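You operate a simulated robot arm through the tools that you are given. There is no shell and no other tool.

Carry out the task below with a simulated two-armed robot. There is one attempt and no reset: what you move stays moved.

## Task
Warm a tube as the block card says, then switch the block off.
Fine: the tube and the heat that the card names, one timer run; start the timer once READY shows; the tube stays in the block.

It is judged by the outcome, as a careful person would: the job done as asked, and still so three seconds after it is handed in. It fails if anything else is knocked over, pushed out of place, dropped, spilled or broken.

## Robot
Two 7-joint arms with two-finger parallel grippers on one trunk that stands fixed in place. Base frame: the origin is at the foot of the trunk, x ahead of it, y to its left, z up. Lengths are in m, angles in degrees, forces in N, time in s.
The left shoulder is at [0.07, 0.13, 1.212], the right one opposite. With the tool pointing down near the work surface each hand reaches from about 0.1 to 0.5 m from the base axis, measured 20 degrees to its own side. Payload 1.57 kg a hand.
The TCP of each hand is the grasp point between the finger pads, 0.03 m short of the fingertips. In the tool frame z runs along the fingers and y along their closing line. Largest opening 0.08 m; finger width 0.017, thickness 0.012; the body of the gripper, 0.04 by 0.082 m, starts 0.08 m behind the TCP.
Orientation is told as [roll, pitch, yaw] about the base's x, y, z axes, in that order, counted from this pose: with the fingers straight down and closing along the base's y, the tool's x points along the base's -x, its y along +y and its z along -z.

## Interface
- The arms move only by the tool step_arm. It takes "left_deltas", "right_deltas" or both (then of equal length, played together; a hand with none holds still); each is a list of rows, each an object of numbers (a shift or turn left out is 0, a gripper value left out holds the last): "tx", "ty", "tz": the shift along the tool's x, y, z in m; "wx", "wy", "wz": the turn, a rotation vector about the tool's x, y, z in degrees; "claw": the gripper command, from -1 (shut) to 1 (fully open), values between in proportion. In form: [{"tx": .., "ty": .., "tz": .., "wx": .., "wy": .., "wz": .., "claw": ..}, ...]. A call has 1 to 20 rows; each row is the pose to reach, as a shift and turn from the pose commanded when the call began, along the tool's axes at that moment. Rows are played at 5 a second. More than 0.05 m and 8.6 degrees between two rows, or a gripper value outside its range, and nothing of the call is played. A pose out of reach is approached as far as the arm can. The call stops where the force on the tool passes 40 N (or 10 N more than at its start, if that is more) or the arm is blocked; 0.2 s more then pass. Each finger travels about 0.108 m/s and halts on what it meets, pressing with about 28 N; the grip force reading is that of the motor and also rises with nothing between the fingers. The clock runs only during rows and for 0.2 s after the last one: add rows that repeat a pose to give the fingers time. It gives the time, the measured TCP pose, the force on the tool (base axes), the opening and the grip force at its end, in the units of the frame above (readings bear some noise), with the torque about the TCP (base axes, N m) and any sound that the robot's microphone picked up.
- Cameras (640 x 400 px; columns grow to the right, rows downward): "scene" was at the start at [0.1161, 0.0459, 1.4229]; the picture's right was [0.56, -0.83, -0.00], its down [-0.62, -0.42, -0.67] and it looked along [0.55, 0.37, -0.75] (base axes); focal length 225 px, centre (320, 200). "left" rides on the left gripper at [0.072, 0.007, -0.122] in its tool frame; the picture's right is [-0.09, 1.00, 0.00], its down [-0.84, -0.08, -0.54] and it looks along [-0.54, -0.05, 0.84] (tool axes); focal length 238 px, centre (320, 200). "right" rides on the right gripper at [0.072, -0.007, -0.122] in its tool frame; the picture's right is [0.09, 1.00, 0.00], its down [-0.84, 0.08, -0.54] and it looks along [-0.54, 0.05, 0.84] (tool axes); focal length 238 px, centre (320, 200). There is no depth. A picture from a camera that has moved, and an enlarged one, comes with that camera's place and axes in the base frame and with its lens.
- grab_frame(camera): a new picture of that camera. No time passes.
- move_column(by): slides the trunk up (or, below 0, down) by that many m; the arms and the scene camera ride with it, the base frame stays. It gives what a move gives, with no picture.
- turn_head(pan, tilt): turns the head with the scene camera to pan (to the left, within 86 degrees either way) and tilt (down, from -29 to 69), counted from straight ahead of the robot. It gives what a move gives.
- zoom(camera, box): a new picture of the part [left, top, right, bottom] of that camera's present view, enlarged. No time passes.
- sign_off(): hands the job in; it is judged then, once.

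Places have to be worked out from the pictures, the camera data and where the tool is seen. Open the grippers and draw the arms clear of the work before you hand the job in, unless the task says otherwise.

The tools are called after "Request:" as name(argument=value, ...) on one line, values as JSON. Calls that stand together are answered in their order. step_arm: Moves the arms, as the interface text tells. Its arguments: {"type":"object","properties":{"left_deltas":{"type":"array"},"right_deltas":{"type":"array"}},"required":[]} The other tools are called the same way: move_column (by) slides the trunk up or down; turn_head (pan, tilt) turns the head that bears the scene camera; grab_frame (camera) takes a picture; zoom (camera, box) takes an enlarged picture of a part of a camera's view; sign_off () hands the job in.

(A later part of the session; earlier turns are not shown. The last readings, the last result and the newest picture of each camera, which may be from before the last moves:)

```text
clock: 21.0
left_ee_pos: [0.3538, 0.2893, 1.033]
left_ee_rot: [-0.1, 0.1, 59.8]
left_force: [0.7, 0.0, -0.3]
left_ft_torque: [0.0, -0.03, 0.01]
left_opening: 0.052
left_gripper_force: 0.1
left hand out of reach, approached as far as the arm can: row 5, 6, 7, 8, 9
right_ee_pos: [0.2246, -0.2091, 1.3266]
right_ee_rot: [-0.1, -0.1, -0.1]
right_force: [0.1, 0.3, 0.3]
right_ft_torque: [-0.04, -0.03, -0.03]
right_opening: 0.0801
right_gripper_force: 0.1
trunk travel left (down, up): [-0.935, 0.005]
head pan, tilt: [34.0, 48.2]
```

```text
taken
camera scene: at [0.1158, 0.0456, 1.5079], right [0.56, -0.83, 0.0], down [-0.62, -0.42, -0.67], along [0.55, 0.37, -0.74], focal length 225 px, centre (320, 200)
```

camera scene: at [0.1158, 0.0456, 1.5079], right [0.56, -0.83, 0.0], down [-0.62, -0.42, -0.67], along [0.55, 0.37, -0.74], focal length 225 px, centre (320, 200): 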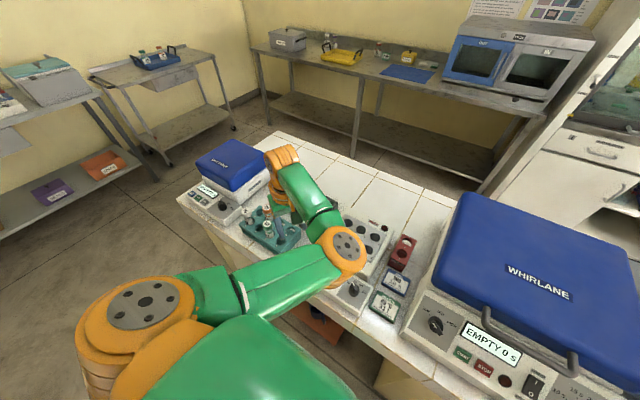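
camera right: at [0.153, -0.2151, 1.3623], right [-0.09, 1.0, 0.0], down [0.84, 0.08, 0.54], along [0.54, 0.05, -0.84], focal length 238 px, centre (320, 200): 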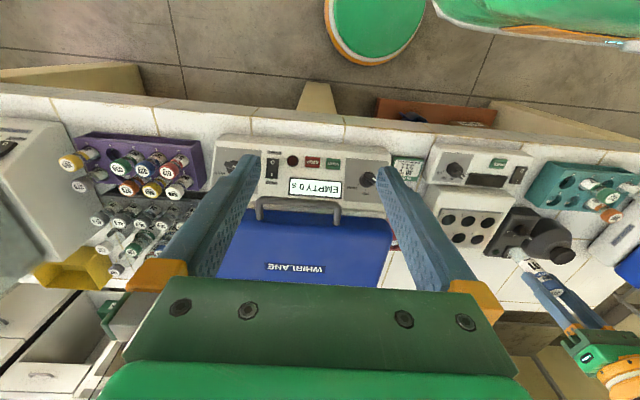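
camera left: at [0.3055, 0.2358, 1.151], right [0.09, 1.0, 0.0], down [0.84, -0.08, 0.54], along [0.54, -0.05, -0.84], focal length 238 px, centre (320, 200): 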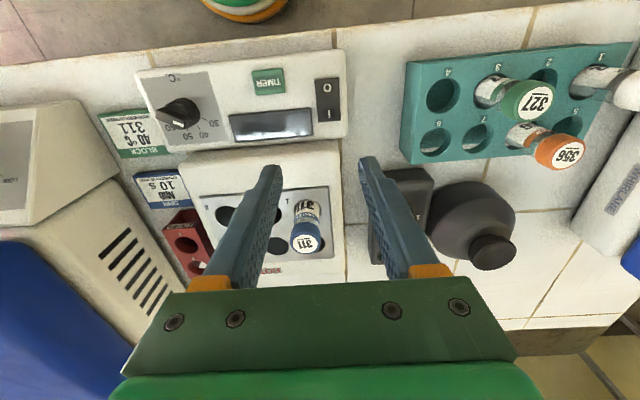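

Positive yaw made it worse, so I'll undo it. The arm should be freer lower down, so I'll descend in the gap between rack and panel with the fingers closed, ready for pressing.

Request:
step_arm(left_deltas=[{"wz": 8, "tz": 0.01}, {"wz": 16, "tz": 0.02}, {"wz": 24, "tz": 0.03}, {"wz": 32, "tz": 0.04}, {"wz": 40, "tz": 0.05}, {"wz": 48, "tz": 0.06}, {"wz": 56, "tz": 0.065, "claw": -1}, {"wz": 60, "tz": 0.065, "claw": -1}, {"wz": 60, "tz": 0.065, "claw": -1}])

Request:
grab_frame(camera="scene")

Request:
grab_frame(camera="left")

```text
clock: 23.0
left_ee_pos: [0.3497, 0.2892, 0.9676]
left_ee_rot: [0.0, 0.1, -0.1]
left_force: [-0.4, 0.0, -0.5]
left_ft_torque: [-0.03, 0.01, -0.02]
left_opening: 0.0001
left_gripper_force: 20.9
right_ee_pos: [0.2261, -0.2094, 1.3263]
right_ee_rot: [0.0, 0.1, 0.0]
right_force: [0.7, 0.2, 0.6]
right_ft_torque: [-0.03, 0.0, 0.01]
right_opening: 0.0799
right_gripper_force: 0.1
trunk travel left (down, up): [-0.935, 0.005]
head pan, tilt: [34.0, 48.2]
```

```text
taken
camera scene: at [0.1161, 0.0457, 1.5079], right [0.56, -0.83, 0.0], down [-0.62, -0.42, -0.67], along [0.55, 0.37, -0.75], focal length 225 px, centre (320, 200)
```

scene: 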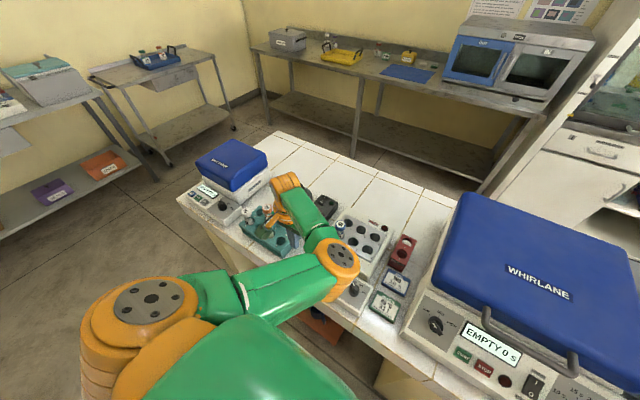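

```text
taken
camera left: at [0.2793, 0.2957, 1.0904], right [0.09, 1.0, 0.0], down [0.84, -0.08, 0.54], along [0.54, -0.05, -0.84], focal length 238 px, centre (320, 200)
```

left: 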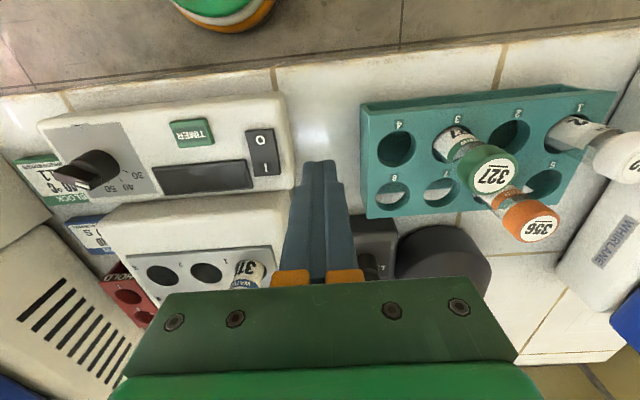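

I want to be sure the left elbow isn't low over the panel, so I'll check from the right wrist camera.

Request:
grab_frame(camera="right")

Request:
zoom(camera="scene", box=[220, 150, 420, 330])

```text
taken
camera right: at [0.153, -0.2156, 1.4472], right [-0.09, 1.0, 0.0], down [0.84, 0.08, 0.54], along [0.54, 0.05, -0.84], focal length 238 px, centre (320, 200)
```

right: 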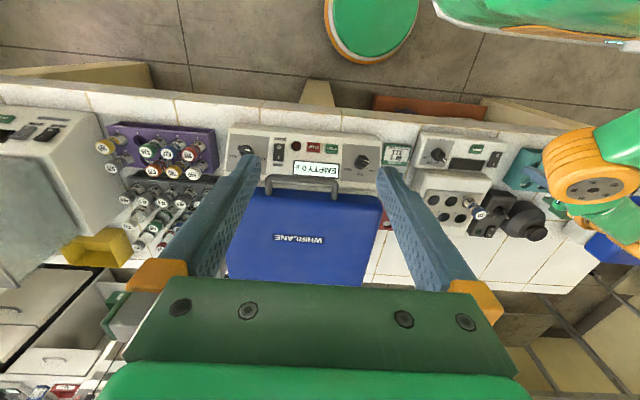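

```text
2.22 times, centred on (320, 240) of scene
camera zoom: at [0.1161, 0.0457, 1.5079], right [0.56, -0.83, 0.0], down [-0.62, -0.42, -0.67], along [0.55, 0.37, -0.75], focal length 501 px, centre (320, 111)
```

zoom: 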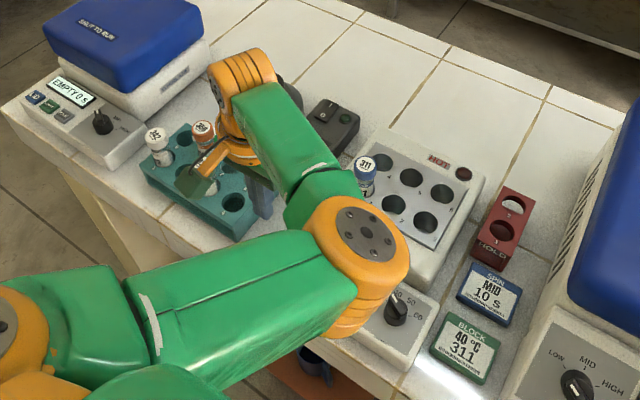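

The elbow is at about z≈1.21, well clear. I'll test how far in over the panel the left hand can go at this lower height.

Request:
step_arm(left_deltas=[{"ty": -0.025}, {"ty": -0.05}, {"ty": -0.075}, {"ty": -0.1}, {"ty": -0.13}, {"ty": -0.13}])

Request:
grab_frame(camera="left")

Request:
grab_frame(camera="scene")

```text
clock: 24.2
left_ee_pos: [0.4091, 0.1897, 1.0249]
left_ee_rot: [2.6, -10.7, 2.1]
left_force: [-1.2, -0.4, 0.1]
left_ft_torque: [0.01, -0.02, 0.01]
left_opening: 0.0002
left_gripper_force: 21.5
right_ee_pos: [0.2272, -0.2105, 1.3249]
right_ee_rot: [0.1, -0.1, -0.1]
right_force: [-0.5, -0.6, 0.0]
right_ft_torque: [-0.03, -0.03, 0.0]
right_opening: 0.0802
right_gripper_force: 0.0
trunk travel left (down, up): [-0.935, 0.005]
head pan, tilt: [34.0, 48.2]
stopped in row 6 (left hand): the arm was blocked; the commanded pose is now the measured one
```

```text
taken
camera left: at [0.3171, 0.1884, 1.1323], right [0.04, 1.0, 0.06], down [0.72, -0.08, 0.68], along [0.69, 0.01, -0.73], focal length 238 px, centre (320, 200)
```

left: 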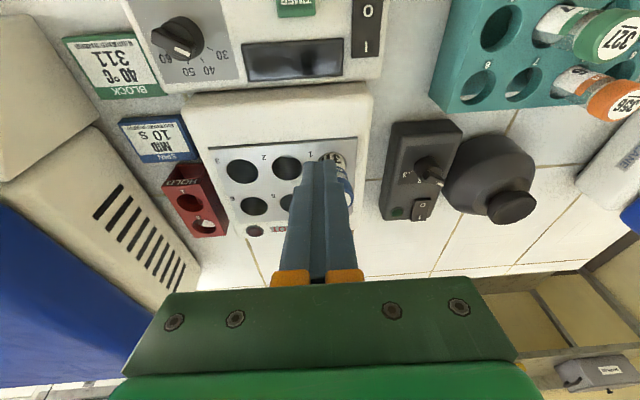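

```text
taken
camera scene: at [0.1167, 0.044, 1.5079], right [0.56, -0.83, 0.0], down [-0.62, -0.42, -0.67], along [0.55, 0.37, -0.74], focal length 225 px, centre (320, 200)
```

scene: 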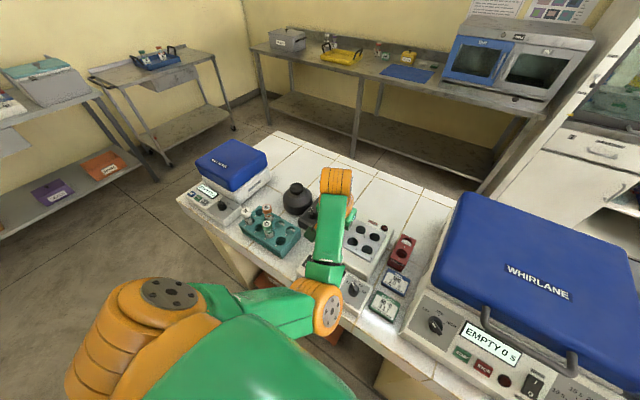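

The arm flexed oddly near a singular posture and stalled, tilted about 11°, without touching anything (forces ~0). I'll go up and back left, restoring the vertical attitude, and rethink.

Request:
step_arm(left_deltas=[{"tz": -0.02}, {"tz": -0.04, "ty": 0.02}, {"tz": -0.06, "ty": 0.05, "wx": 1, "wy": 4, "wz": 0.7}, {"tz": -0.08, "ty": 0.08, "wx": 2, "wy": 8, "wz": 1.4}, {"tz": -0.09, "ty": 0.11, "wx": 2.6, "wy": 10.7, "wz": 2.1}, {"tz": -0.09, "ty": 0.14, "wx": 2.6, "wy": 10.7, "wz": 2.1}, {"tz": -0.09, "ty": 0.14, "wx": 2.6, "wy": 10.7, "wz": 2.1}])

Request:
grab_frame(camera="scene")

Request:
grab_frame(camera="left")

```text
clock: 25.8
left_ee_pos: [0.3853, 0.3209, 1.1162]
left_ee_rot: [-0.4, 0.2, -0.3]
left_force: [-0.5, 0.0, 0.5]
left_ft_torque: [0.04, 0.03, 0.01]
left_opening: 0.0003
left_gripper_force: 21.2
left hand out of reach, approached as far as the arm can: row 2, 3
right_ee_pos: [0.2255, -0.2088, 1.3252]
right_ee_rot: [-0.1, -0.1, 0.1]
right_force: [-0.4, 0.3, 0.2]
right_ft_torque: [-0.02, -0.01, 0.0]
right_opening: 0.08
right_gripper_force: 0.0
trunk travel left (down, up): [-0.935, 0.005]
head pan, tilt: [34.0, 48.2]
```

```text
taken
camera scene: at [0.1161, 0.0456, 1.5079], right [0.56, -0.83, 0.0], down [-0.62, -0.42, -0.67], along [0.55, 0.37, -0.74], focal length 225 px, centre (320, 200)
```

scene: 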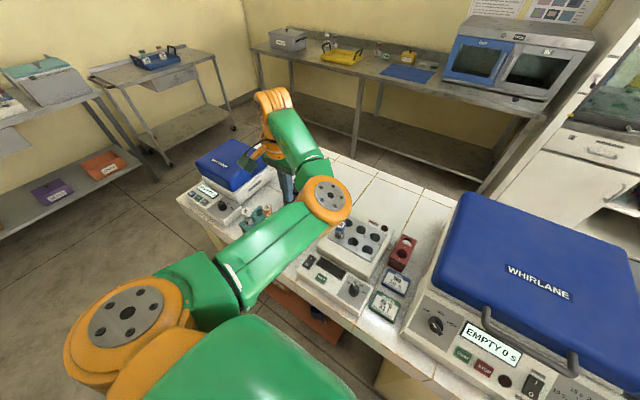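

```text
taken
camera left: at [0.3147, 0.3287, 1.2391], right [0.1, 1.0, -0.01], down [0.84, -0.08, 0.54], along [0.54, -0.06, -0.84], focal length 238 px, centre (320, 200)
```

left: 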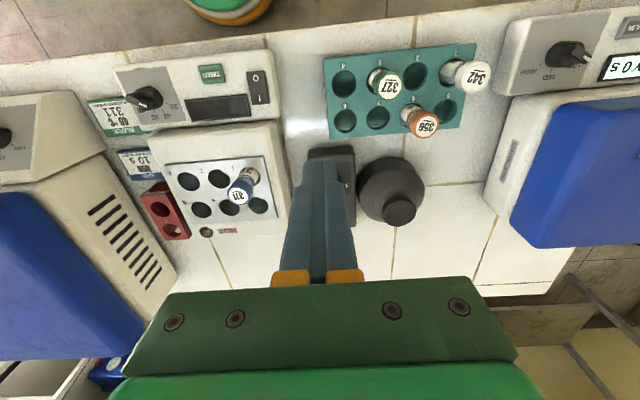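

The left elbow has folded inward, which limits it. The right arm started out reaching over the panel, so it may suit the knob better; I'll turn the head to see its posture.

Request:
turn_head(pan=-25, tilt=45)

Request:
grab_frame(camera="scene")

```text
clock: 27.1
left_ee_pos: [0.3859, 0.3206, 1.1159]
left_ee_rot: [-0.4, 0.2, -0.2]
left_force: [-0.2, -0.2, 0.3]
left_ft_torque: [0.01, -0.01, 0.02]
left_opening: 0.0
left_gripper_force: 21.7
right_ee_pos: [0.2268, -0.2089, 1.3271]
right_ee_rot: [0.0, 0.0, -0.1]
right_force: [-0.2, -0.1, 0.8]
right_ft_torque: [-0.01, -0.02, 0.03]
right_opening: 0.0798
right_gripper_force: 0.1
trunk travel left (down, up): [-0.935, 0.005]
head pan, tilt: [-25.0, 45.0]
```

```text
taken
camera scene: at [0.1246, -0.0323, 1.5123], right [-0.42, -0.91, 0.0], down [-0.64, 0.3, -0.71], along [0.64, -0.3, -0.71], focal length 225 px, centre (320, 200)
```

scene: 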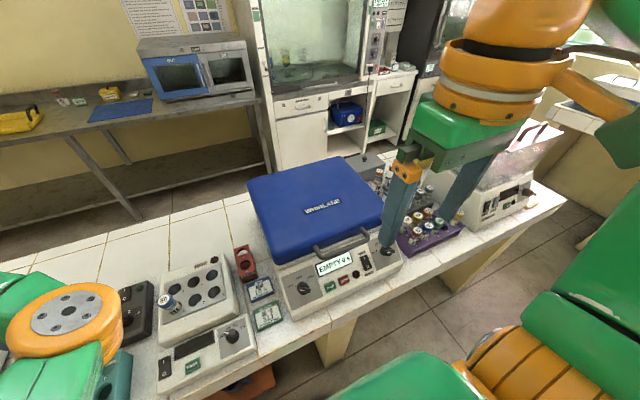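

The right arm has its elbow outward, which is better for the panel. I'll retract the left arm up and to the left so its elbow is out of the way.

Request:
step_arm(left_deltas=[{"tz": -0.03, "ty": 0.02}, {"tz": -0.06, "ty": 0.05, "tx": 0.02}, {"tz": -0.09, "ty": 0.08, "tx": 0.04}, {"tz": -0.12, "ty": 0.11, "tx": 0.06}, {"tz": -0.14, "ty": 0.14, "tx": 0.08}, {"tz": -0.14, "ty": 0.17, "tx": 0.1}, {"tz": -0.14, "ty": 0.19, "tx": 0.12}, {"tz": -0.14, "ty": 0.19, "tx": 0.12}])

Request:
turn_head(pan=20, tilt=52)

Request:
grab_frame(camera="scene")

```text
clock: 28.9
left_ee_pos: [0.2662, 0.5112, 1.2578]
left_ee_rot: [-0.5, 0.2, -0.2]
left_force: [-0.3, -0.2, 0.0]
left_ft_torque: [0.0, 0.0, 0.01]
left_opening: 0.0
left_gripper_force: 21.5
right_ee_pos: [0.2249, -0.2101, 1.3269]
right_ee_rot: [0.0, 0.0, 0.0]
right_force: [0.7, -0.2, 0.2]
right_ft_torque: [-0.04, 0.01, -0.02]
right_opening: 0.0799
right_gripper_force: 0.1
trunk travel left (down, up): [-0.935, 0.005]
head pan, tilt: [-25.0, 45.0]
```

```text
clock: 30.0
left_ee_pos: [0.2661, 0.5094, 1.2571]
left_ee_rot: [-0.5, 0.2, -0.2]
left_force: [-0.7, 0.3, 0.1]
left_ft_torque: [-0.02, 0.0, 0.02]
left_opening: 0.0
left_gripper_force: 21.2
right_ee_pos: [0.2254, -0.2099, 1.3265]
right_ee_rot: [-0.1, 0.0, 0.1]
right_force: [0.1, 0.3, 0.5]
right_ft_torque: [-0.02, 0.0, -0.01]
right_opening: 0.0801
right_gripper_force: 0.0
trunk travel left (down, up): [-0.935, 0.005]
head pan, tilt: [20.0, 52.0]
```

```text
taken
camera scene: at [0.1212, 0.0277, 1.5028], right [0.34, -0.94, 0.0], down [-0.74, -0.27, -0.62], along [0.58, 0.21, -0.79], focal length 225 px, centre (320, 200)
```

scene: 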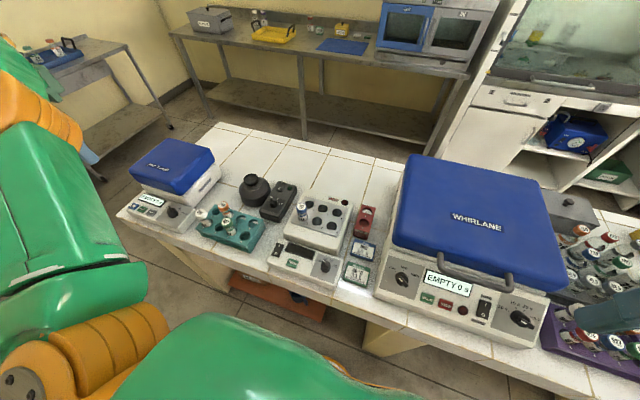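

The left arm is now elbow-out and clear, and the scene view of the panel is open. I'll bring the right hand over toward the knob, keeping high first.

Request:
step_arm(right_deltas=[{"ty": 0.04}, {"ty": 0.08}, {"ty": 0.12}, {"ty": 0.16}, {"ty": 0.2}, {"ty": 0.24, "tz": 0.02}, {"ty": 0.27, "tz": 0.05, "tx": -0.02}, {"ty": 0.29, "tz": 0.09, "tx": -0.04}, {"ty": 0.3, "tz": 0.13, "tx": -0.06}, {"ty": 0.3, "tz": 0.17, "tx": -0.08}, {"ty": 0.3, "tz": 0.2, "tx": -0.1}, {"ty": 0.3, "tz": 0.23, "tx": -0.12}, {"ty": 0.3, "tz": 0.23, "tx": -0.12}])

Request:
grab_frame(camera="scene")

Request:
grab_frame(camera="right")

```text
clock: 32.8
left_ee_pos: [0.2672, 0.51, 1.257]
left_ee_rot: [-0.5, 0.2, -0.2]
left_force: [0.0, -0.9, -0.3]
left_ft_torque: [0.01, 0.04, 0.01]
left_opening: 0.0001
left_gripper_force: 21.0
right_ee_pos: [0.345, 0.0921, 1.0978]
right_ee_rot: [0.0, -0.1, 0.1]
right_force: [0.4, -0.5, -0.8]
right_ft_torque: [0.02, -0.03, 0.03]
right_opening: 0.08
right_gripper_force: 0.0
trunk travel left (down, up): [-0.935, 0.005]
head pan, tilt: [20.0, 52.0]
```

```text
taken
camera scene: at [0.1213, 0.0279, 1.5027], right [0.34, -0.94, 0.0], down [-0.74, -0.27, -0.62], along [0.58, 0.21, -0.79], focal length 225 px, centre (320, 200)
```

scene: 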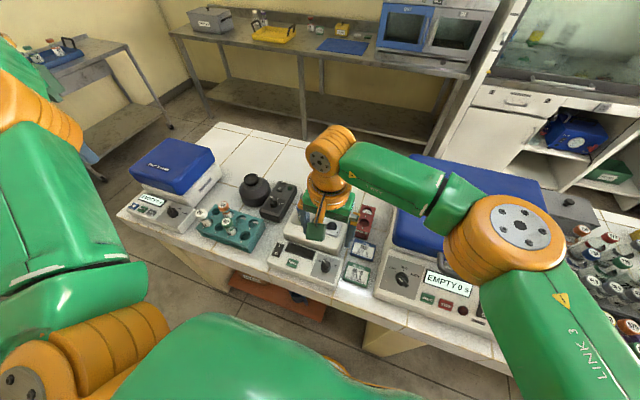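

```text
taken
camera right: at [0.2723, 0.0852, 1.2185], right [-0.09, 1.0, 0.0], down [0.84, 0.08, 0.54], along [0.54, 0.05, -0.84], focal length 238 px, centre (320, 200)
```

right: 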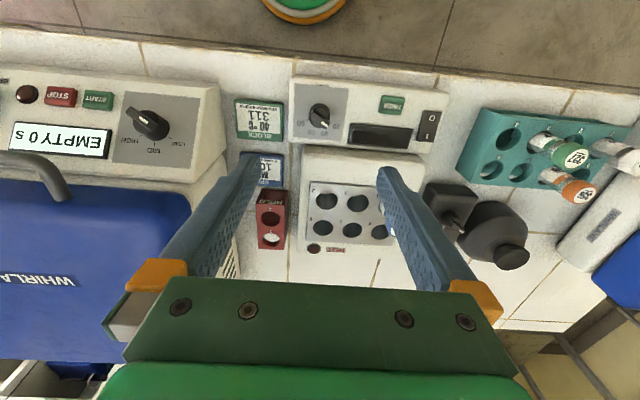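

The right hand reached directly above the knob. Zooming to measure the knob precisely.

Request:
zoom(camera="right", box=[280, 70, 380, 150])

Request:
zoom(camera="scene", box=[260, 220, 390, 310])

```text
5.00 times, centred on (330, 110) of right
camera zoom: at [0.2723, 0.0852, 1.2185], right [-0.09, 1.0, 0.0], down [0.84, 0.08, 0.54], along [0.54, 0.05, -0.84], focal length 1192 px, centre (270, 650)
```

zoom: 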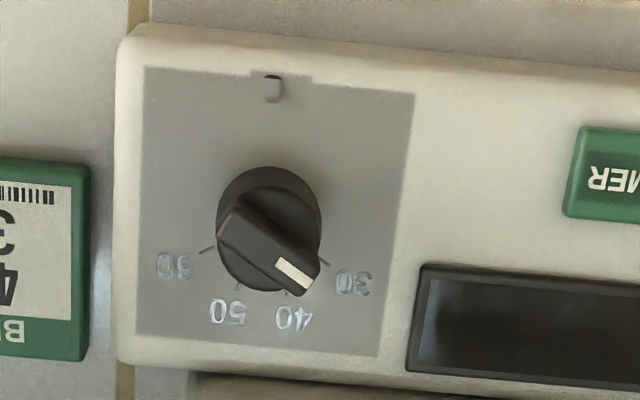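

```text
4.44 times, centred on (325, 265) of scene
camera zoom: at [0.1213, 0.0279, 1.5027], right [0.34, -0.94, 0.0], down [-0.74, -0.27, -0.62], along [0.58, 0.21, -0.79], focal length 1001 px, centre (298, -89)
```

zoom: 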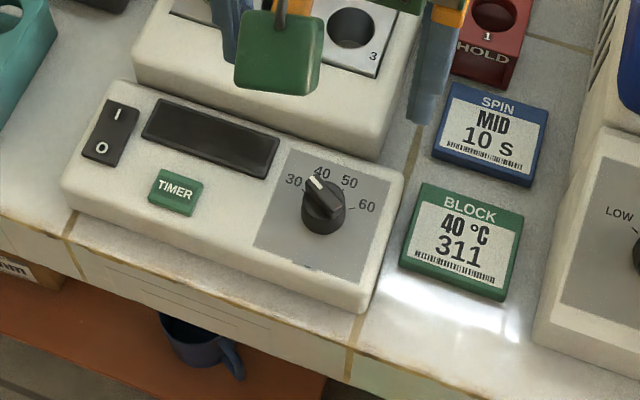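

The bar points at ~58–60° (the 30 mark), its centre at about (0.3487, 0.0912), top z≈0.92. I'll yaw the right hand +60° above it and narrow the opening to ~26 mm.

Request:
step_arm(right_deltas=[{"tx": -0.0037, "ty": -0.001, "wz": -8, "claw": -0.35}, {"tx": -0.0037, "ty": -0.001, "wz": -16, "claw": -0.35}, {"tx": -0.0037, "ty": -0.001, "wz": -24, "claw": -0.35}, {"tx": -0.0037, "ty": -0.001, "wz": -32, "claw": -0.35}, {"tx": -0.0037, "ty": -0.001, "wz": -40, "claw": -0.35}, {"tx": -0.0037, "ty": -0.001, "wz": -48, "tz": 0.02, "claw": -0.35}, {"tx": -0.0037, "ty": -0.001, "wz": -56, "tz": 0.05, "claw": -0.35}, {"tx": -0.0037, "ty": -0.001, "wz": -60, "tz": 0.08, "claw": -0.35}, {"tx": -0.0037, "ty": -0.001, "wz": -60, "tz": 0.1, "claw": -0.35}, {"tx": -0.0037, "ty": -0.001, "wz": -60, "tz": 0.1, "claw": -0.35}])

Request:
grab_frame(camera="right")

Request:
zoom(camera="scene", box=[260, 190, 390, 310])

```text
clock: 35.0
left_ee_pos: [0.2657, 0.5106, 1.2558]
left_ee_rot: [-0.5, 0.1, -0.2]
left_force: [0.6, 0.3, 0.1]
left_ft_torque: [0.0, 0.01, -0.02]
left_opening: 0.0
left_gripper_force: 21.6
right_ee_pos: [0.351, 0.0901, 0.9959]
right_ee_rot: [-0.1, 0.0, 60.0]
right_force: [-0.4, 0.6, -0.6]
right_ft_torque: [0.01, -0.03, 0.01]
right_opening: 0.0258
right_gripper_force: 0.1
trunk travel left (down, up): [-0.935, 0.005]
head pan, tilt: [20.0, 52.0]
```

```text
taken
camera right: at [0.3191, 0.0244, 1.1162], right [-0.91, 0.42, 0.0], down [0.35, 0.76, 0.54], along [0.23, 0.49, -0.84], focal length 238 px, centre (320, 200)
```

right: 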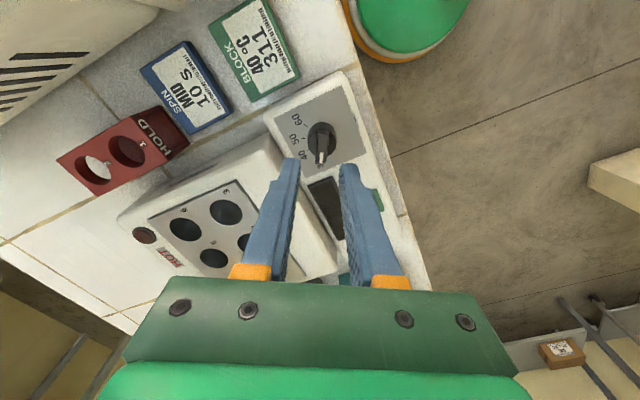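

```text
3.33 times, centred on (325, 250) of scene
camera zoom: at [0.1215, 0.0277, 1.5027], right [0.34, -0.94, 0.0], down [-0.74, -0.27, -0.62], along [0.58, 0.21, -0.79], focal length 751 px, centre (303, 33)
```

zoom: 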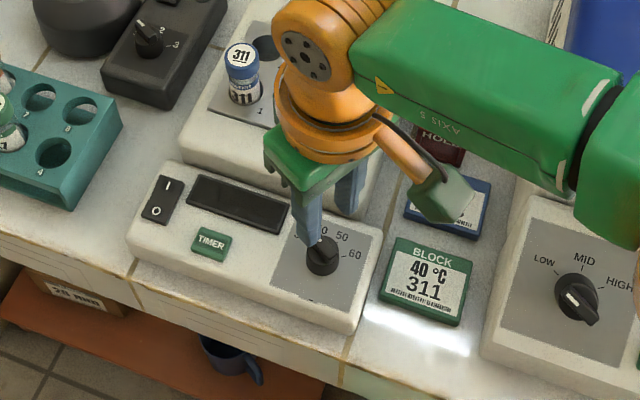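

The bar looks aligned between the fingers. One zoom to confirm before lowering.

Request:
zoom(camera="right", box=[270, 90, 380, 200])

```text
3.64 times, centred on (325, 145) of right
camera zoom: at [0.3191, 0.0244, 1.1162], right [-0.91, 0.42, 0.0], down [0.35, 0.76, 0.54], along [0.23, 0.49, -0.84], focal length 867 px, centre (302, 400)
```

zoom: 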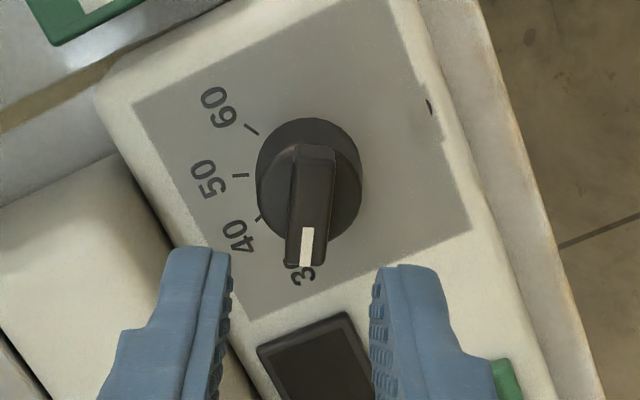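

Bar centre is ~2.5 mm along the tool's +y. I'll correct and lower to TCP z≈0.942 so the tips straddle the bar, leaving the fingers open.

Request:
step_arm(right_deltas=[{"ty": 0.0025}, {"ty": 0.0025, "tz": 0.02}, {"ty": 0.0025, "tz": 0.04}, {"ty": 0.0025, "tz": 0.05}, {"ty": 0.0025, "tz": 0.054}, {"ty": 0.0025, "tz": 0.054}])

Request:
zoom(camera="right", box=[250, 100, 390, 240])

Request:
zoom(camera="scene", box=[260, 190, 390, 310])

```text
clock: 36.4
left_ee_pos: [0.2673, 0.5113, 1.258]
left_ee_rot: [-0.4, 0.3, -0.2]
left_force: [0.0, -0.2, -0.6]
left_ft_torque: [0.0, -0.07, 0.0]
left_opening: 0.0
left_gripper_force: 21.5
right_ee_pos: [0.3436, 0.0885, 0.9444]
right_ee_rot: [-0.2, -0.1, 59.9]
right_force: [1.0, -0.4, -0.1]
right_ft_torque: [0.02, 0.02, -0.01]
right_opening: 0.0263
right_gripper_force: 0.2
right hand out of reach, approached as far as the arm can: row 4, 5, 6
trunk travel left (down, up): [-0.935, 0.005]
head pan, tilt: [20.0, 52.0]
```

```text
2.86 times, centred on (320, 170) of right
camera zoom: at [0.3113, 0.0225, 1.0646], right [-0.91, 0.42, 0.0], down [0.35, 0.76, 0.54], along [0.23, 0.49, -0.84], focal length 681 px, centre (320, 286)
```

zoom: 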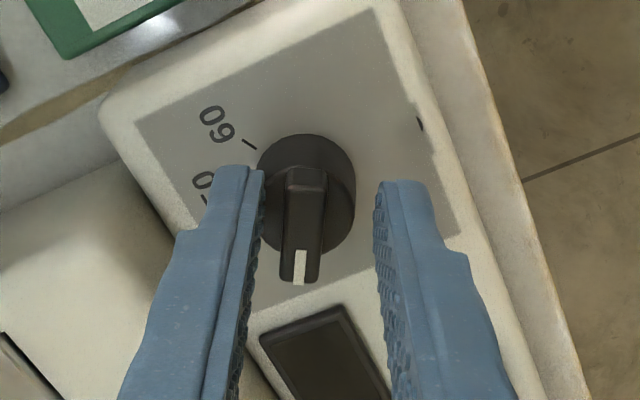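

```text
3.33 times, centred on (325, 250) of scene
camera zoom: at [0.1216, 0.0279, 1.5027], right [0.34, -0.94, 0.0], down [-0.74, -0.27, -0.62], along [0.58, 0.21, -0.79], focal length 751 px, centre (303, 33)
```

zoom: 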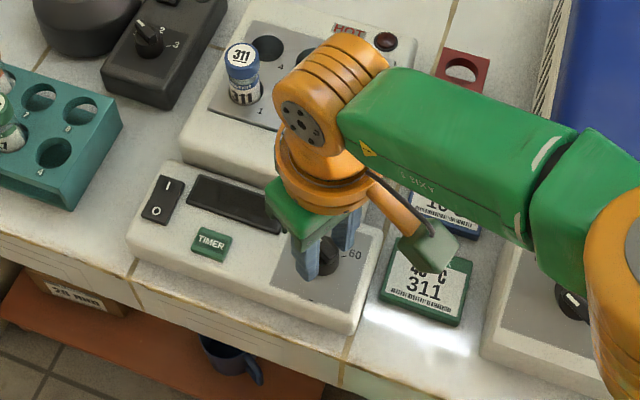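

With the trunk raised, the right arm ran out of reach just short (x off by ~5 mm). I'll lift the hand off and lower the trunk again.

Request:
step_arm(right_deltas=[{"tz": -0.02}, {"tz": -0.05}, {"tz": -0.08}, {"tz": -0.11}, {"tz": -0.13}, {"tz": -0.13}])

Request:
move_column(by=-0.085)

Request:
grab_frame(camera="right")

Request:
grab_frame(camera="scene")

```text
clock: 37.8
left_ee_pos: [0.2667, 0.5114, 1.2569]
left_ee_rot: [-0.4, 0.1, -0.1]
left_force: [-0.1, -0.5, 0.2]
left_ft_torque: [0.01, 0.03, 0.02]
left_opening: 0.0
left_gripper_force: 20.8
right_ee_pos: [0.3415, 0.0892, 1.0727]
right_ee_rot: [0.0, 0.0, 60.0]
right_force: [-1.0, 0.7, -0.2]
right_ft_torque: [0.0, -0.01, 0.01]
right_opening: 0.0261
right_gripper_force: 0.0
trunk travel left (down, up): [-0.935, 0.005]
head pan, tilt: [20.0, 52.0]
```

```text
clock: 39.0
left_ee_pos: [0.2663, 0.5111, 1.1706]
left_ee_rot: [-0.5, 0.2, -0.2]
left_force: [0.1, -0.2, -1.1]
left_ft_torque: [0.0, 0.0, 0.01]
left_opening: 0.0001
left_gripper_force: 20.8
right_ee_pos: [0.3414, 0.09, 0.9877]
right_ee_rot: [-0.1, 0.0, 60.0]
right_force: [0.9, -0.7, -0.1]
right_ft_torque: [0.01, 0.01, -0.01]
right_opening: 0.0263
right_gripper_force: 0.1
trunk travel left (down, up): [-0.85, 0.09]
head pan, tilt: [20.0, 52.0]
```

```text
taken
camera right: at [0.3107, 0.0232, 1.1086], right [-0.91, 0.42, 0.0], down [0.35, 0.76, 0.54], along [0.23, 0.49, -0.84], focal length 238 px, centre (320, 200)
```

right: 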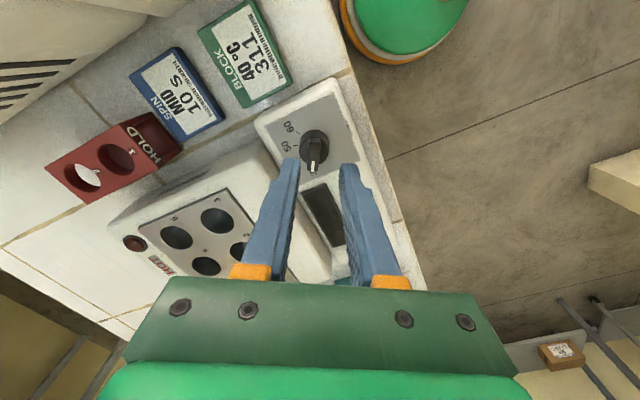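

```text
taken
camera scene: at [0.1215, 0.0278, 1.4177], right [0.34, -0.94, 0.0], down [-0.74, -0.27, -0.62], along [0.58, 0.21, -0.79], focal length 225 px, centre (320, 200)
```

scene: 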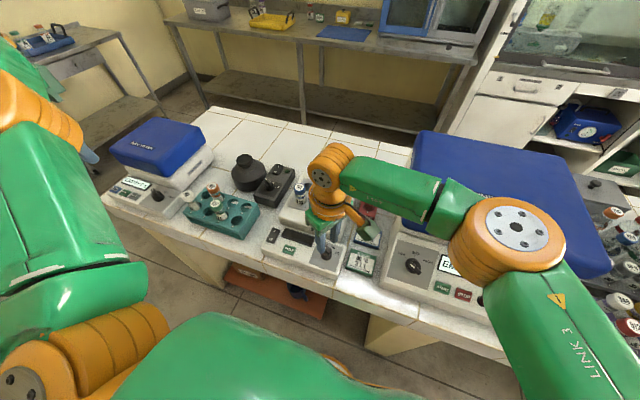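

Now the arm has margin. I'll shift ~7 mm to the bar centre and lower to z≈0.942 again.

Request:
step_arm(right_deltas=[{"tx": -0.0045, "ty": -0.0057}, {"tx": -0.0045, "ty": -0.0057, "tz": 0.015}, {"tx": -0.0045, "ty": -0.0057, "tz": 0.03}, {"tx": -0.0045, "ty": -0.0057, "tz": 0.04}, {"tx": -0.0045, "ty": -0.0057, "tz": 0.0455}, {"tx": -0.0045, "ty": -0.0057, "tz": 0.0455}])

Request:
zoom(camera="right", box=[250, 100, 390, 240])

Request:
zoom(camera="scene", box=[260, 180, 390, 300])

```text
clock: 40.4
left_ee_pos: [0.2654, 0.5112, 1.1713]
left_ee_rot: [-0.5, 0.2, -0.2]
left_force: [0.2, 0.1, 0.0]
left_ft_torque: [-0.02, -0.02, 0.0]
left_opening: 0.0001
left_gripper_force: 21.1
right_ee_pos: [0.3482, 0.0913, 0.9423]
right_ee_rot: [0.1, 0.0, 60.0]
right_force: [0.9, -0.4, 0.7]
right_ft_torque: [0.0, 0.02, 0.0]
right_opening: 0.026
right_gripper_force: 0.0
trunk travel left (down, up): [-0.85, 0.09]
head pan, tilt: [20.0, 52.0]
```

```text
2.86 times, centred on (320, 170) of right
camera zoom: at [0.3179, 0.0244, 1.0631], right [-0.91, 0.42, 0.0], down [0.35, 0.76, 0.54], along [0.23, 0.49, -0.84], focal length 681 px, centre (320, 286)
```

zoom: 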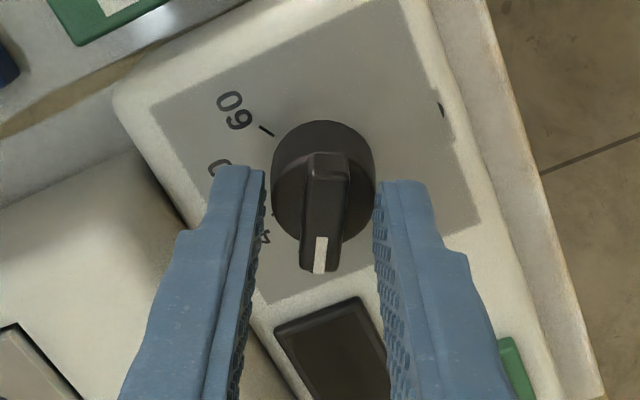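

```text
3.33 times, centred on (325, 240) of scene
camera zoom: at [0.1215, 0.0279, 1.4177], right [0.34, -0.94, 0.0], down [-0.74, -0.27, -0.62], along [0.58, 0.21, -0.79], focal length 751 px, centre (303, 67)
```

zoom: 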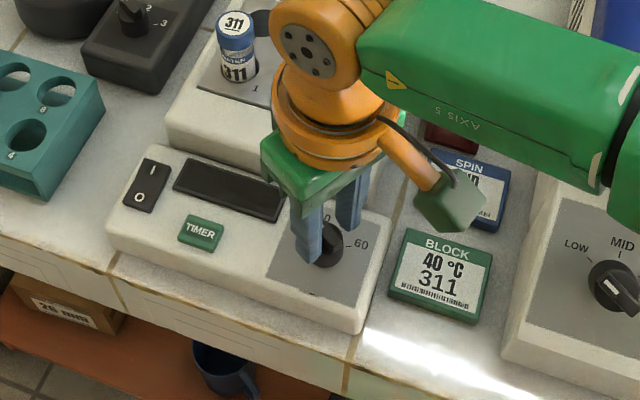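

The bar is centred between the tips. Closing on it.

Request:
step_arm(right_deltas=[{"claw": -0.7}, {"claw": -1}, {"claw": -1}, {"claw": -1}])

Request:
zoom(camera="right", box=[250, 100, 390, 240])

```text
clock: 41.4
left_ee_pos: [0.2663, 0.5106, 1.1704]
left_ee_rot: [-0.4, 0.3, -0.2]
left_force: [0.5, 0.9, -1.4]
left_ft_torque: [-0.06, 0.0, 0.02]
left_opening: 0.0
left_gripper_force: 20.7
right_ee_pos: [0.3488, 0.0899, 0.9438]
right_ee_rot: [-0.1, 0.0, 59.9]
right_force: [-4.0, 1.0, -7.0]
right_ft_torque: [0.48, -0.17, 0.03]
right_opening: 0.0101
right_gripper_force: 28.0
trunk travel left (down, up): [-0.85, 0.09]
head pan, tilt: [20.0, 52.0]
```

```text
2.86 times, centred on (320, 170) of right
camera zoom: at [0.3171, 0.0248, 1.0632], right [-0.91, 0.42, 0.0], down [0.35, 0.76, 0.54], along [0.23, 0.49, -0.84], focal length 681 px, centre (320, 286)
```

zoom: 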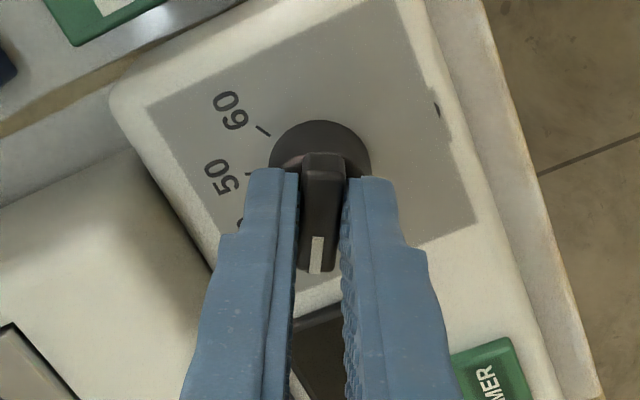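

The bar (10 mm) is firmly gripped. Turning 40° clockwise about the knob axis to bring the tick from 30 to 40.

Request:
step_arm(right_deltas=[{"wz": 7}, {"wz": 14}, {"wz": 21}, {"wz": 28}, {"wz": 35}, {"wz": 40}, {"wz": 40}])

Request:
zoom(camera="right", box=[250, 100, 390, 240])

Request:
zoom(camera="scene", box=[260, 180, 390, 300])

```text
clock: 43.0
left_ee_pos: [0.2648, 0.5128, 1.1707]
left_ee_rot: [-0.7, 0.1, -0.3]
left_force: [-0.9, 0.2, -0.3]
left_ft_torque: [0.04, 0.03, 0.0]
left_opening: 0.0002
left_gripper_force: 21.3
right_ee_pos: [0.3474, 0.0911, 0.9426]
right_ee_rot: [-0.1, 0.0, 19.9]
right_force: [-11.5, 2.6, -19.4]
right_ft_torque: [0.23, -0.05, 0.0]
right_opening: 0.0098
right_gripper_force: 28.2
trunk travel left (down, up): [-0.85, 0.09]
head pan, tilt: [20.0, 52.0]
```

```text
2.86 times, centred on (320, 170) of right
camera zoom: at [0.2812, 0.0608, 1.0633], right [-0.43, 0.9, 0.0], down [0.76, 0.36, 0.54], along [0.49, 0.23, -0.84], focal length 681 px, centre (320, 286)
```

zoom: 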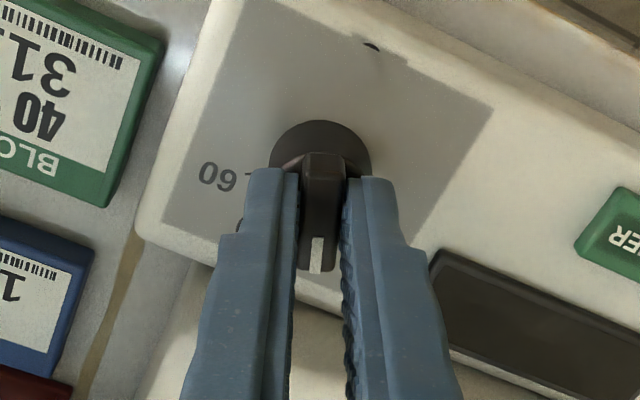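

```text
3.33 times, centred on (325, 240) of scene
camera zoom: at [0.1195, 0.0303, 1.4177], right [0.34, -0.94, 0.0], down [-0.74, -0.27, -0.62], along [0.58, 0.21, -0.79], focal length 751 px, centre (303, 67)
```

zoom: 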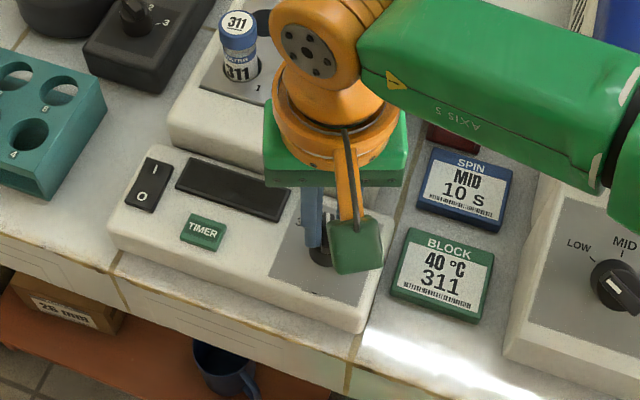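

The bar turned with the gripper to yaw +20°. I'll release and lift to check the dial.

Request:
step_arm(right_deltas=[{"claw": -0.7}, {"claw": -0.4}, {"claw": -0.4}, {"tz": -0.02}, {"tz": -0.05}, {"tz": -0.08}, {"tz": -0.08}])

Request:
zoom(camera="right", box=[260, 80, 400, 180])

Request:
zoom(camera="scene", box=[260, 180, 390, 300])

```text
clock: 44.6
left_ee_pos: [0.2669, 0.5103, 1.1712]
left_ee_rot: [-0.5, 0.2, -0.3]
left_force: [-0.2, 0.0, -0.6]
left_ft_torque: [0.02, -0.01, 0.0]
left_opening: 0.0001
left_gripper_force: 22.0
right_ee_pos: [0.349, 0.0911, 1.0245]
right_ee_rot: [0.0, 0.0, 20.1]
right_force: [0.2, -0.3, 0.1]
right_ft_torque: [0.04, 0.0, 0.01]
right_opening: 0.024
right_gripper_force: 0.0
trunk travel left (down, up): [-0.85, 0.09]
head pan, tilt: [20.0, 52.0]
```

```text
4.00 times, centred on (330, 130) of right
camera zoom: at [0.2829, 0.0597, 1.1449], right [-0.43, 0.9, 0.0], down [0.76, 0.36, 0.54], along [0.49, 0.23, -0.84], focal length 953 px, centre (280, 480)
```

zoom: 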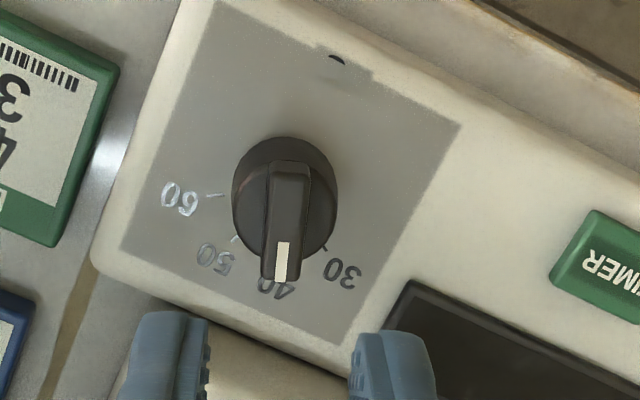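

```text
3.33 times, centred on (325, 240) of scene
camera zoom: at [0.1216, 0.0278, 1.4177], right [0.34, -0.94, 0.0], down [-0.74, -0.27, -0.62], along [0.58, 0.21, -0.79], focal length 751 px, centre (303, 67)
```

zoom: 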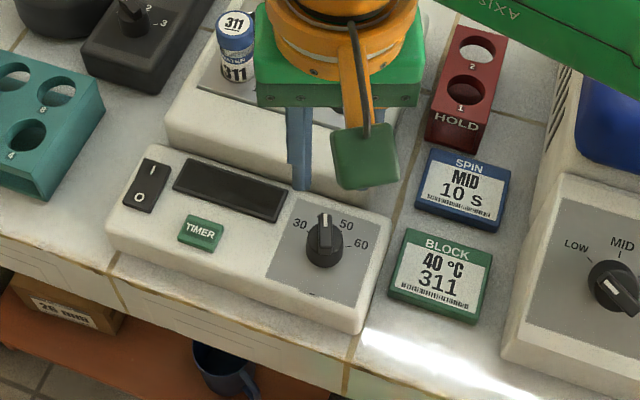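

The tick is exactly on 40. Next the power switch: I'll close the right gripper, square the yaw, and move toward the switch with a ~22° roll so the wrist stays within reach.

Request:
step_arm(right_deltas=[{"wz": 7, "claw": -1}, {"wz": 14, "claw": -1}, {"wz": 20, "claw": -1}, {"wz": 20, "claw": -1}])

Request:
step_arm(right_deltas=[{"ty": 0.03, "wx": -7}, {"ty": 0.06, "wx": -14}, {"ty": 0.09, "wx": -22}, {"ty": 0.12, "wx": -22}, {"ty": 0.14, "wx": -22}, {"ty": 0.14, "wx": -22}])

Request:
grab_frame(camera="right")

Request:
grab_frame(camera="scene")

```text
clock: 45.6
left_ee_pos: [0.267, 0.5096, 1.1722]
left_ee_rot: [-0.5, 0.2, -0.2]
left_force: [-0.3, -0.2, -0.1]
left_ft_torque: [-0.02, 0.0, 0.01]
left_opening: 0.0
left_gripper_force: 21.6
right_ee_pos: [0.3479, 0.0902, 1.0221]
right_ee_rot: [0.0, 0.0, -0.1]
right_force: [0.5, -0.6, 0.5]
right_ft_torque: [0.02, -0.03, 0.03]
right_opening: 0.0
right_gripper_force: 21.0
trunk travel left (down, up): [-0.85, 0.09]
head pan, tilt: [20.0, 52.0]
```

```text
clock: 47.0
left_ee_pos: [0.2659, 0.5109, 1.1712]
left_ee_rot: [-0.5, 0.3, -0.3]
left_force: [0.2, 0.2, 0.5]
left_ft_torque: [0.01, 0.01, -0.02]
left_opening: 0.0002
left_gripper_force: 21.2
right_ee_pos: [0.3521, 0.1863, 1.0229]
right_ee_rot: [22.1, 0.1, 0.0]
right_force: [-0.4, -0.4, 0.7]
right_ft_torque: [0.0, -0.03, 0.02]
right_opening: 0.0
right_gripper_force: 21.2
right hand out of reach, approached as far as the arm can: row 4, 5, 6
trunk travel left (down, up): [-0.85, 0.09]
head pan, tilt: [20.0, 52.0]
```

```text
taken
camera right: at [0.2785, 0.1345, 1.1328], right [-0.09, 0.92, 0.37], down [0.84, -0.13, 0.53], along [0.54, 0.36, -0.76], focal length 238 px, centre (320, 200)
```

right: 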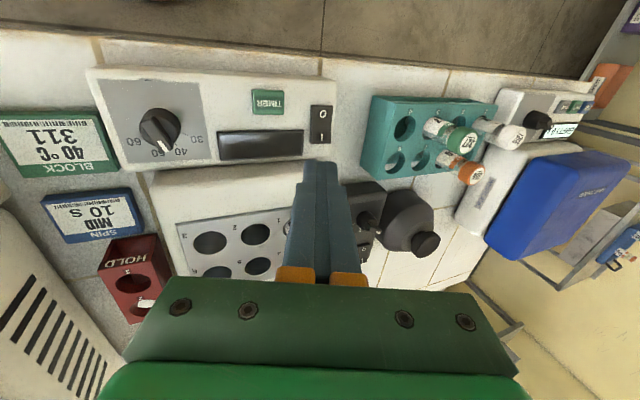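

```text
taken
camera scene: at [0.1216, 0.0277, 1.4177], right [0.34, -0.94, 0.0], down [-0.74, -0.27, -0.62], along [0.58, 0.21, -0.79], focal length 225 px, centre (320, 200)
```

scene: 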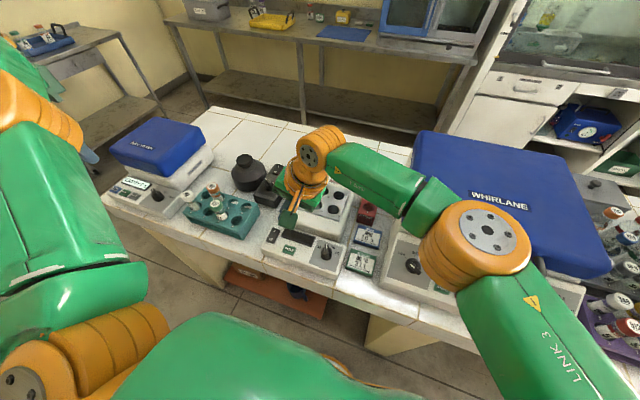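

The right hand falls short with 22° of roll. More roll (45°) puts the wrist nearer; the geometry still clears the panel and knob, so I'll try that.

Request:
step_arm(right_deltas=[{"wx": -6}, {"wx": -12, "ty": 0.01, "tz": 0.004, "tx": -0.004}, {"wx": -18, "ty": 0.02, "tz": 0.008, "tx": -0.008}, {"wx": -23, "ty": 0.03, "tz": 0.012, "tx": -0.01}, {"wx": -23, "ty": 0.037, "tz": 0.015, "tx": -0.01}, {"wx": -23, "ty": 0.037, "tz": 0.015, "tx": -0.01}])

Request:
grab_frame(camera="right")

Request:
grab_frame(camera="scene")

```text
clock: 48.4
left_ee_pos: [0.2653, 0.5109, 1.1706]
left_ee_rot: [-0.4, 0.3, -0.2]
left_force: [0.2, 0.2, 0.5]
left_ft_torque: [-0.01, 0.01, -0.01]
left_opening: 0.0
left_gripper_force: 21.6
right_ee_pos: [0.361, 0.2289, 1.0223]
right_ee_rot: [45.0, 0.0, 0.0]
right_force: [0.2, 0.8, 0.1]
right_ft_torque: [0.02, 0.01, 0.03]
right_opening: 0.0
right_gripper_force: 21.7
trunk travel left (down, up): [-0.85, 0.09]
head pan, tilt: [20.0, 52.0]
```

```text
taken
camera right: at [0.2889, 0.1376, 1.104], right [-0.09, 0.7, 0.7], down [0.84, -0.33, 0.44], along [0.54, 0.63, -0.56], focal length 238 px, centre (320, 200)
```

right: 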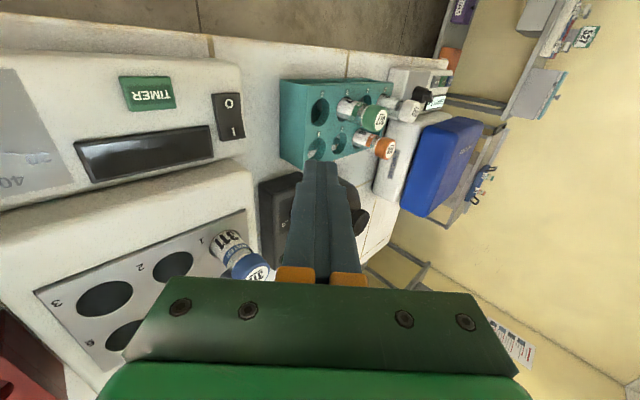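

```text
taken
camera scene: at [0.1214, 0.028, 1.4177], right [0.34, -0.94, 0.0], down [-0.74, -0.27, -0.62], along [0.58, 0.21, -0.79], focal length 225 px, centre (320, 200)
```

scene: 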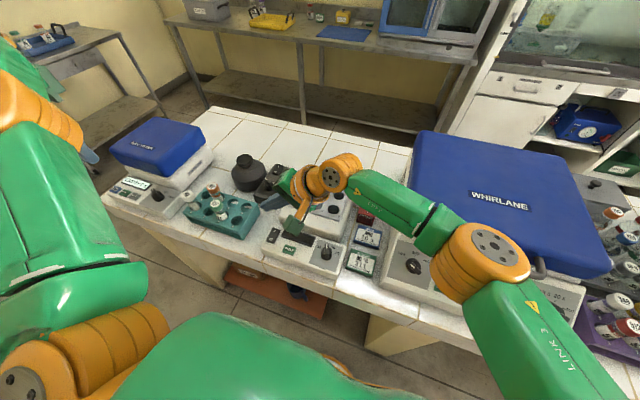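

Now the hand reaches (0.361, 0.229) above the switch's I end. I'll lower straight down in base z to about 15 mm above the rocker and check clearances.

Request:
step_arm(right_deltas=[{"ty": -0.0141, "tz": 0.0141}, {"ty": -0.0283, "tz": 0.0283}, {"ty": -0.0424, "tz": 0.0424}, {"ty": -0.0544, "tz": 0.0544}, {"ty": -0.0544, "tz": 0.0544}])

Request:
grab_frame(camera="right")

Request:
grab_frame(camera="scene")

Request:
zoom(camera="scene", box=[230, 150, 390, 290])

```text
clock: 49.6
left_ee_pos: [0.266, 0.511, 1.1718]
left_ee_rot: [-0.5, 0.2, -0.2]
left_force: [-1.2, -0.1, 0.6]
left_ft_torque: [-0.03, 0.03, -0.01]
left_opening: 0.0
left_gripper_force: 21.4
right_ee_pos: [0.3614, 0.2292, 0.945]
right_ee_rot: [45.0, -0.1, 0.0]
right_force: [-0.1, -0.1, -0.1]
right_ft_torque: [-0.01, -0.02, -0.02]
right_opening: 0.0
right_gripper_force: 21.5
trunk travel left (down, up): [-0.85, 0.09]
head pan, tilt: [20.0, 52.0]
```

```text
taken
camera right: at [0.2884, 0.1377, 1.0253], right [-0.09, 0.7, 0.7], down [0.84, -0.33, 0.44], along [0.54, 0.63, -0.56], focal length 238 px, centre (320, 200)
```

right: 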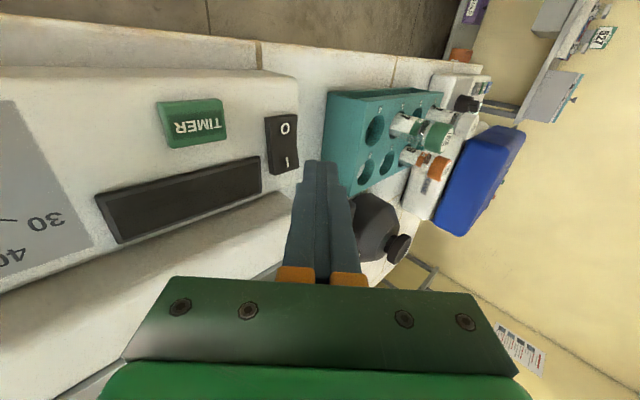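

```text
taken
camera scene: at [0.1215, 0.0278, 1.4177], right [0.34, -0.94, 0.0], down [-0.74, -0.27, -0.62], along [0.58, 0.21, -0.79], focal length 225 px, centre (320, 200)
```

scene: 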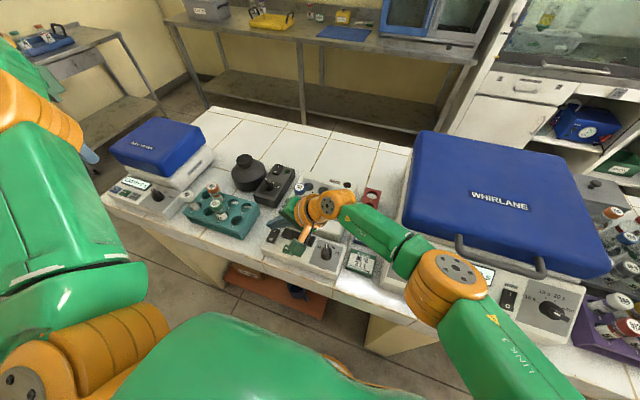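

```text
2.86 times, centred on (310, 220) of scene
camera zoom: at [0.1215, 0.0278, 1.4177], right [0.34, -0.94, 0.0], down [-0.74, -0.27, -0.62], along [0.58, 0.21, -0.79], focal length 644 px, centre (349, 143)
```

zoom: 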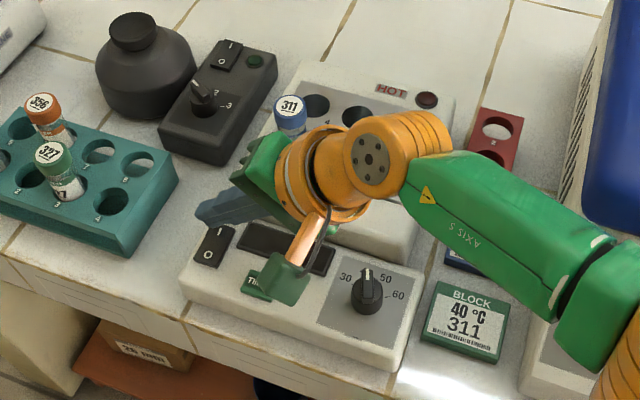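

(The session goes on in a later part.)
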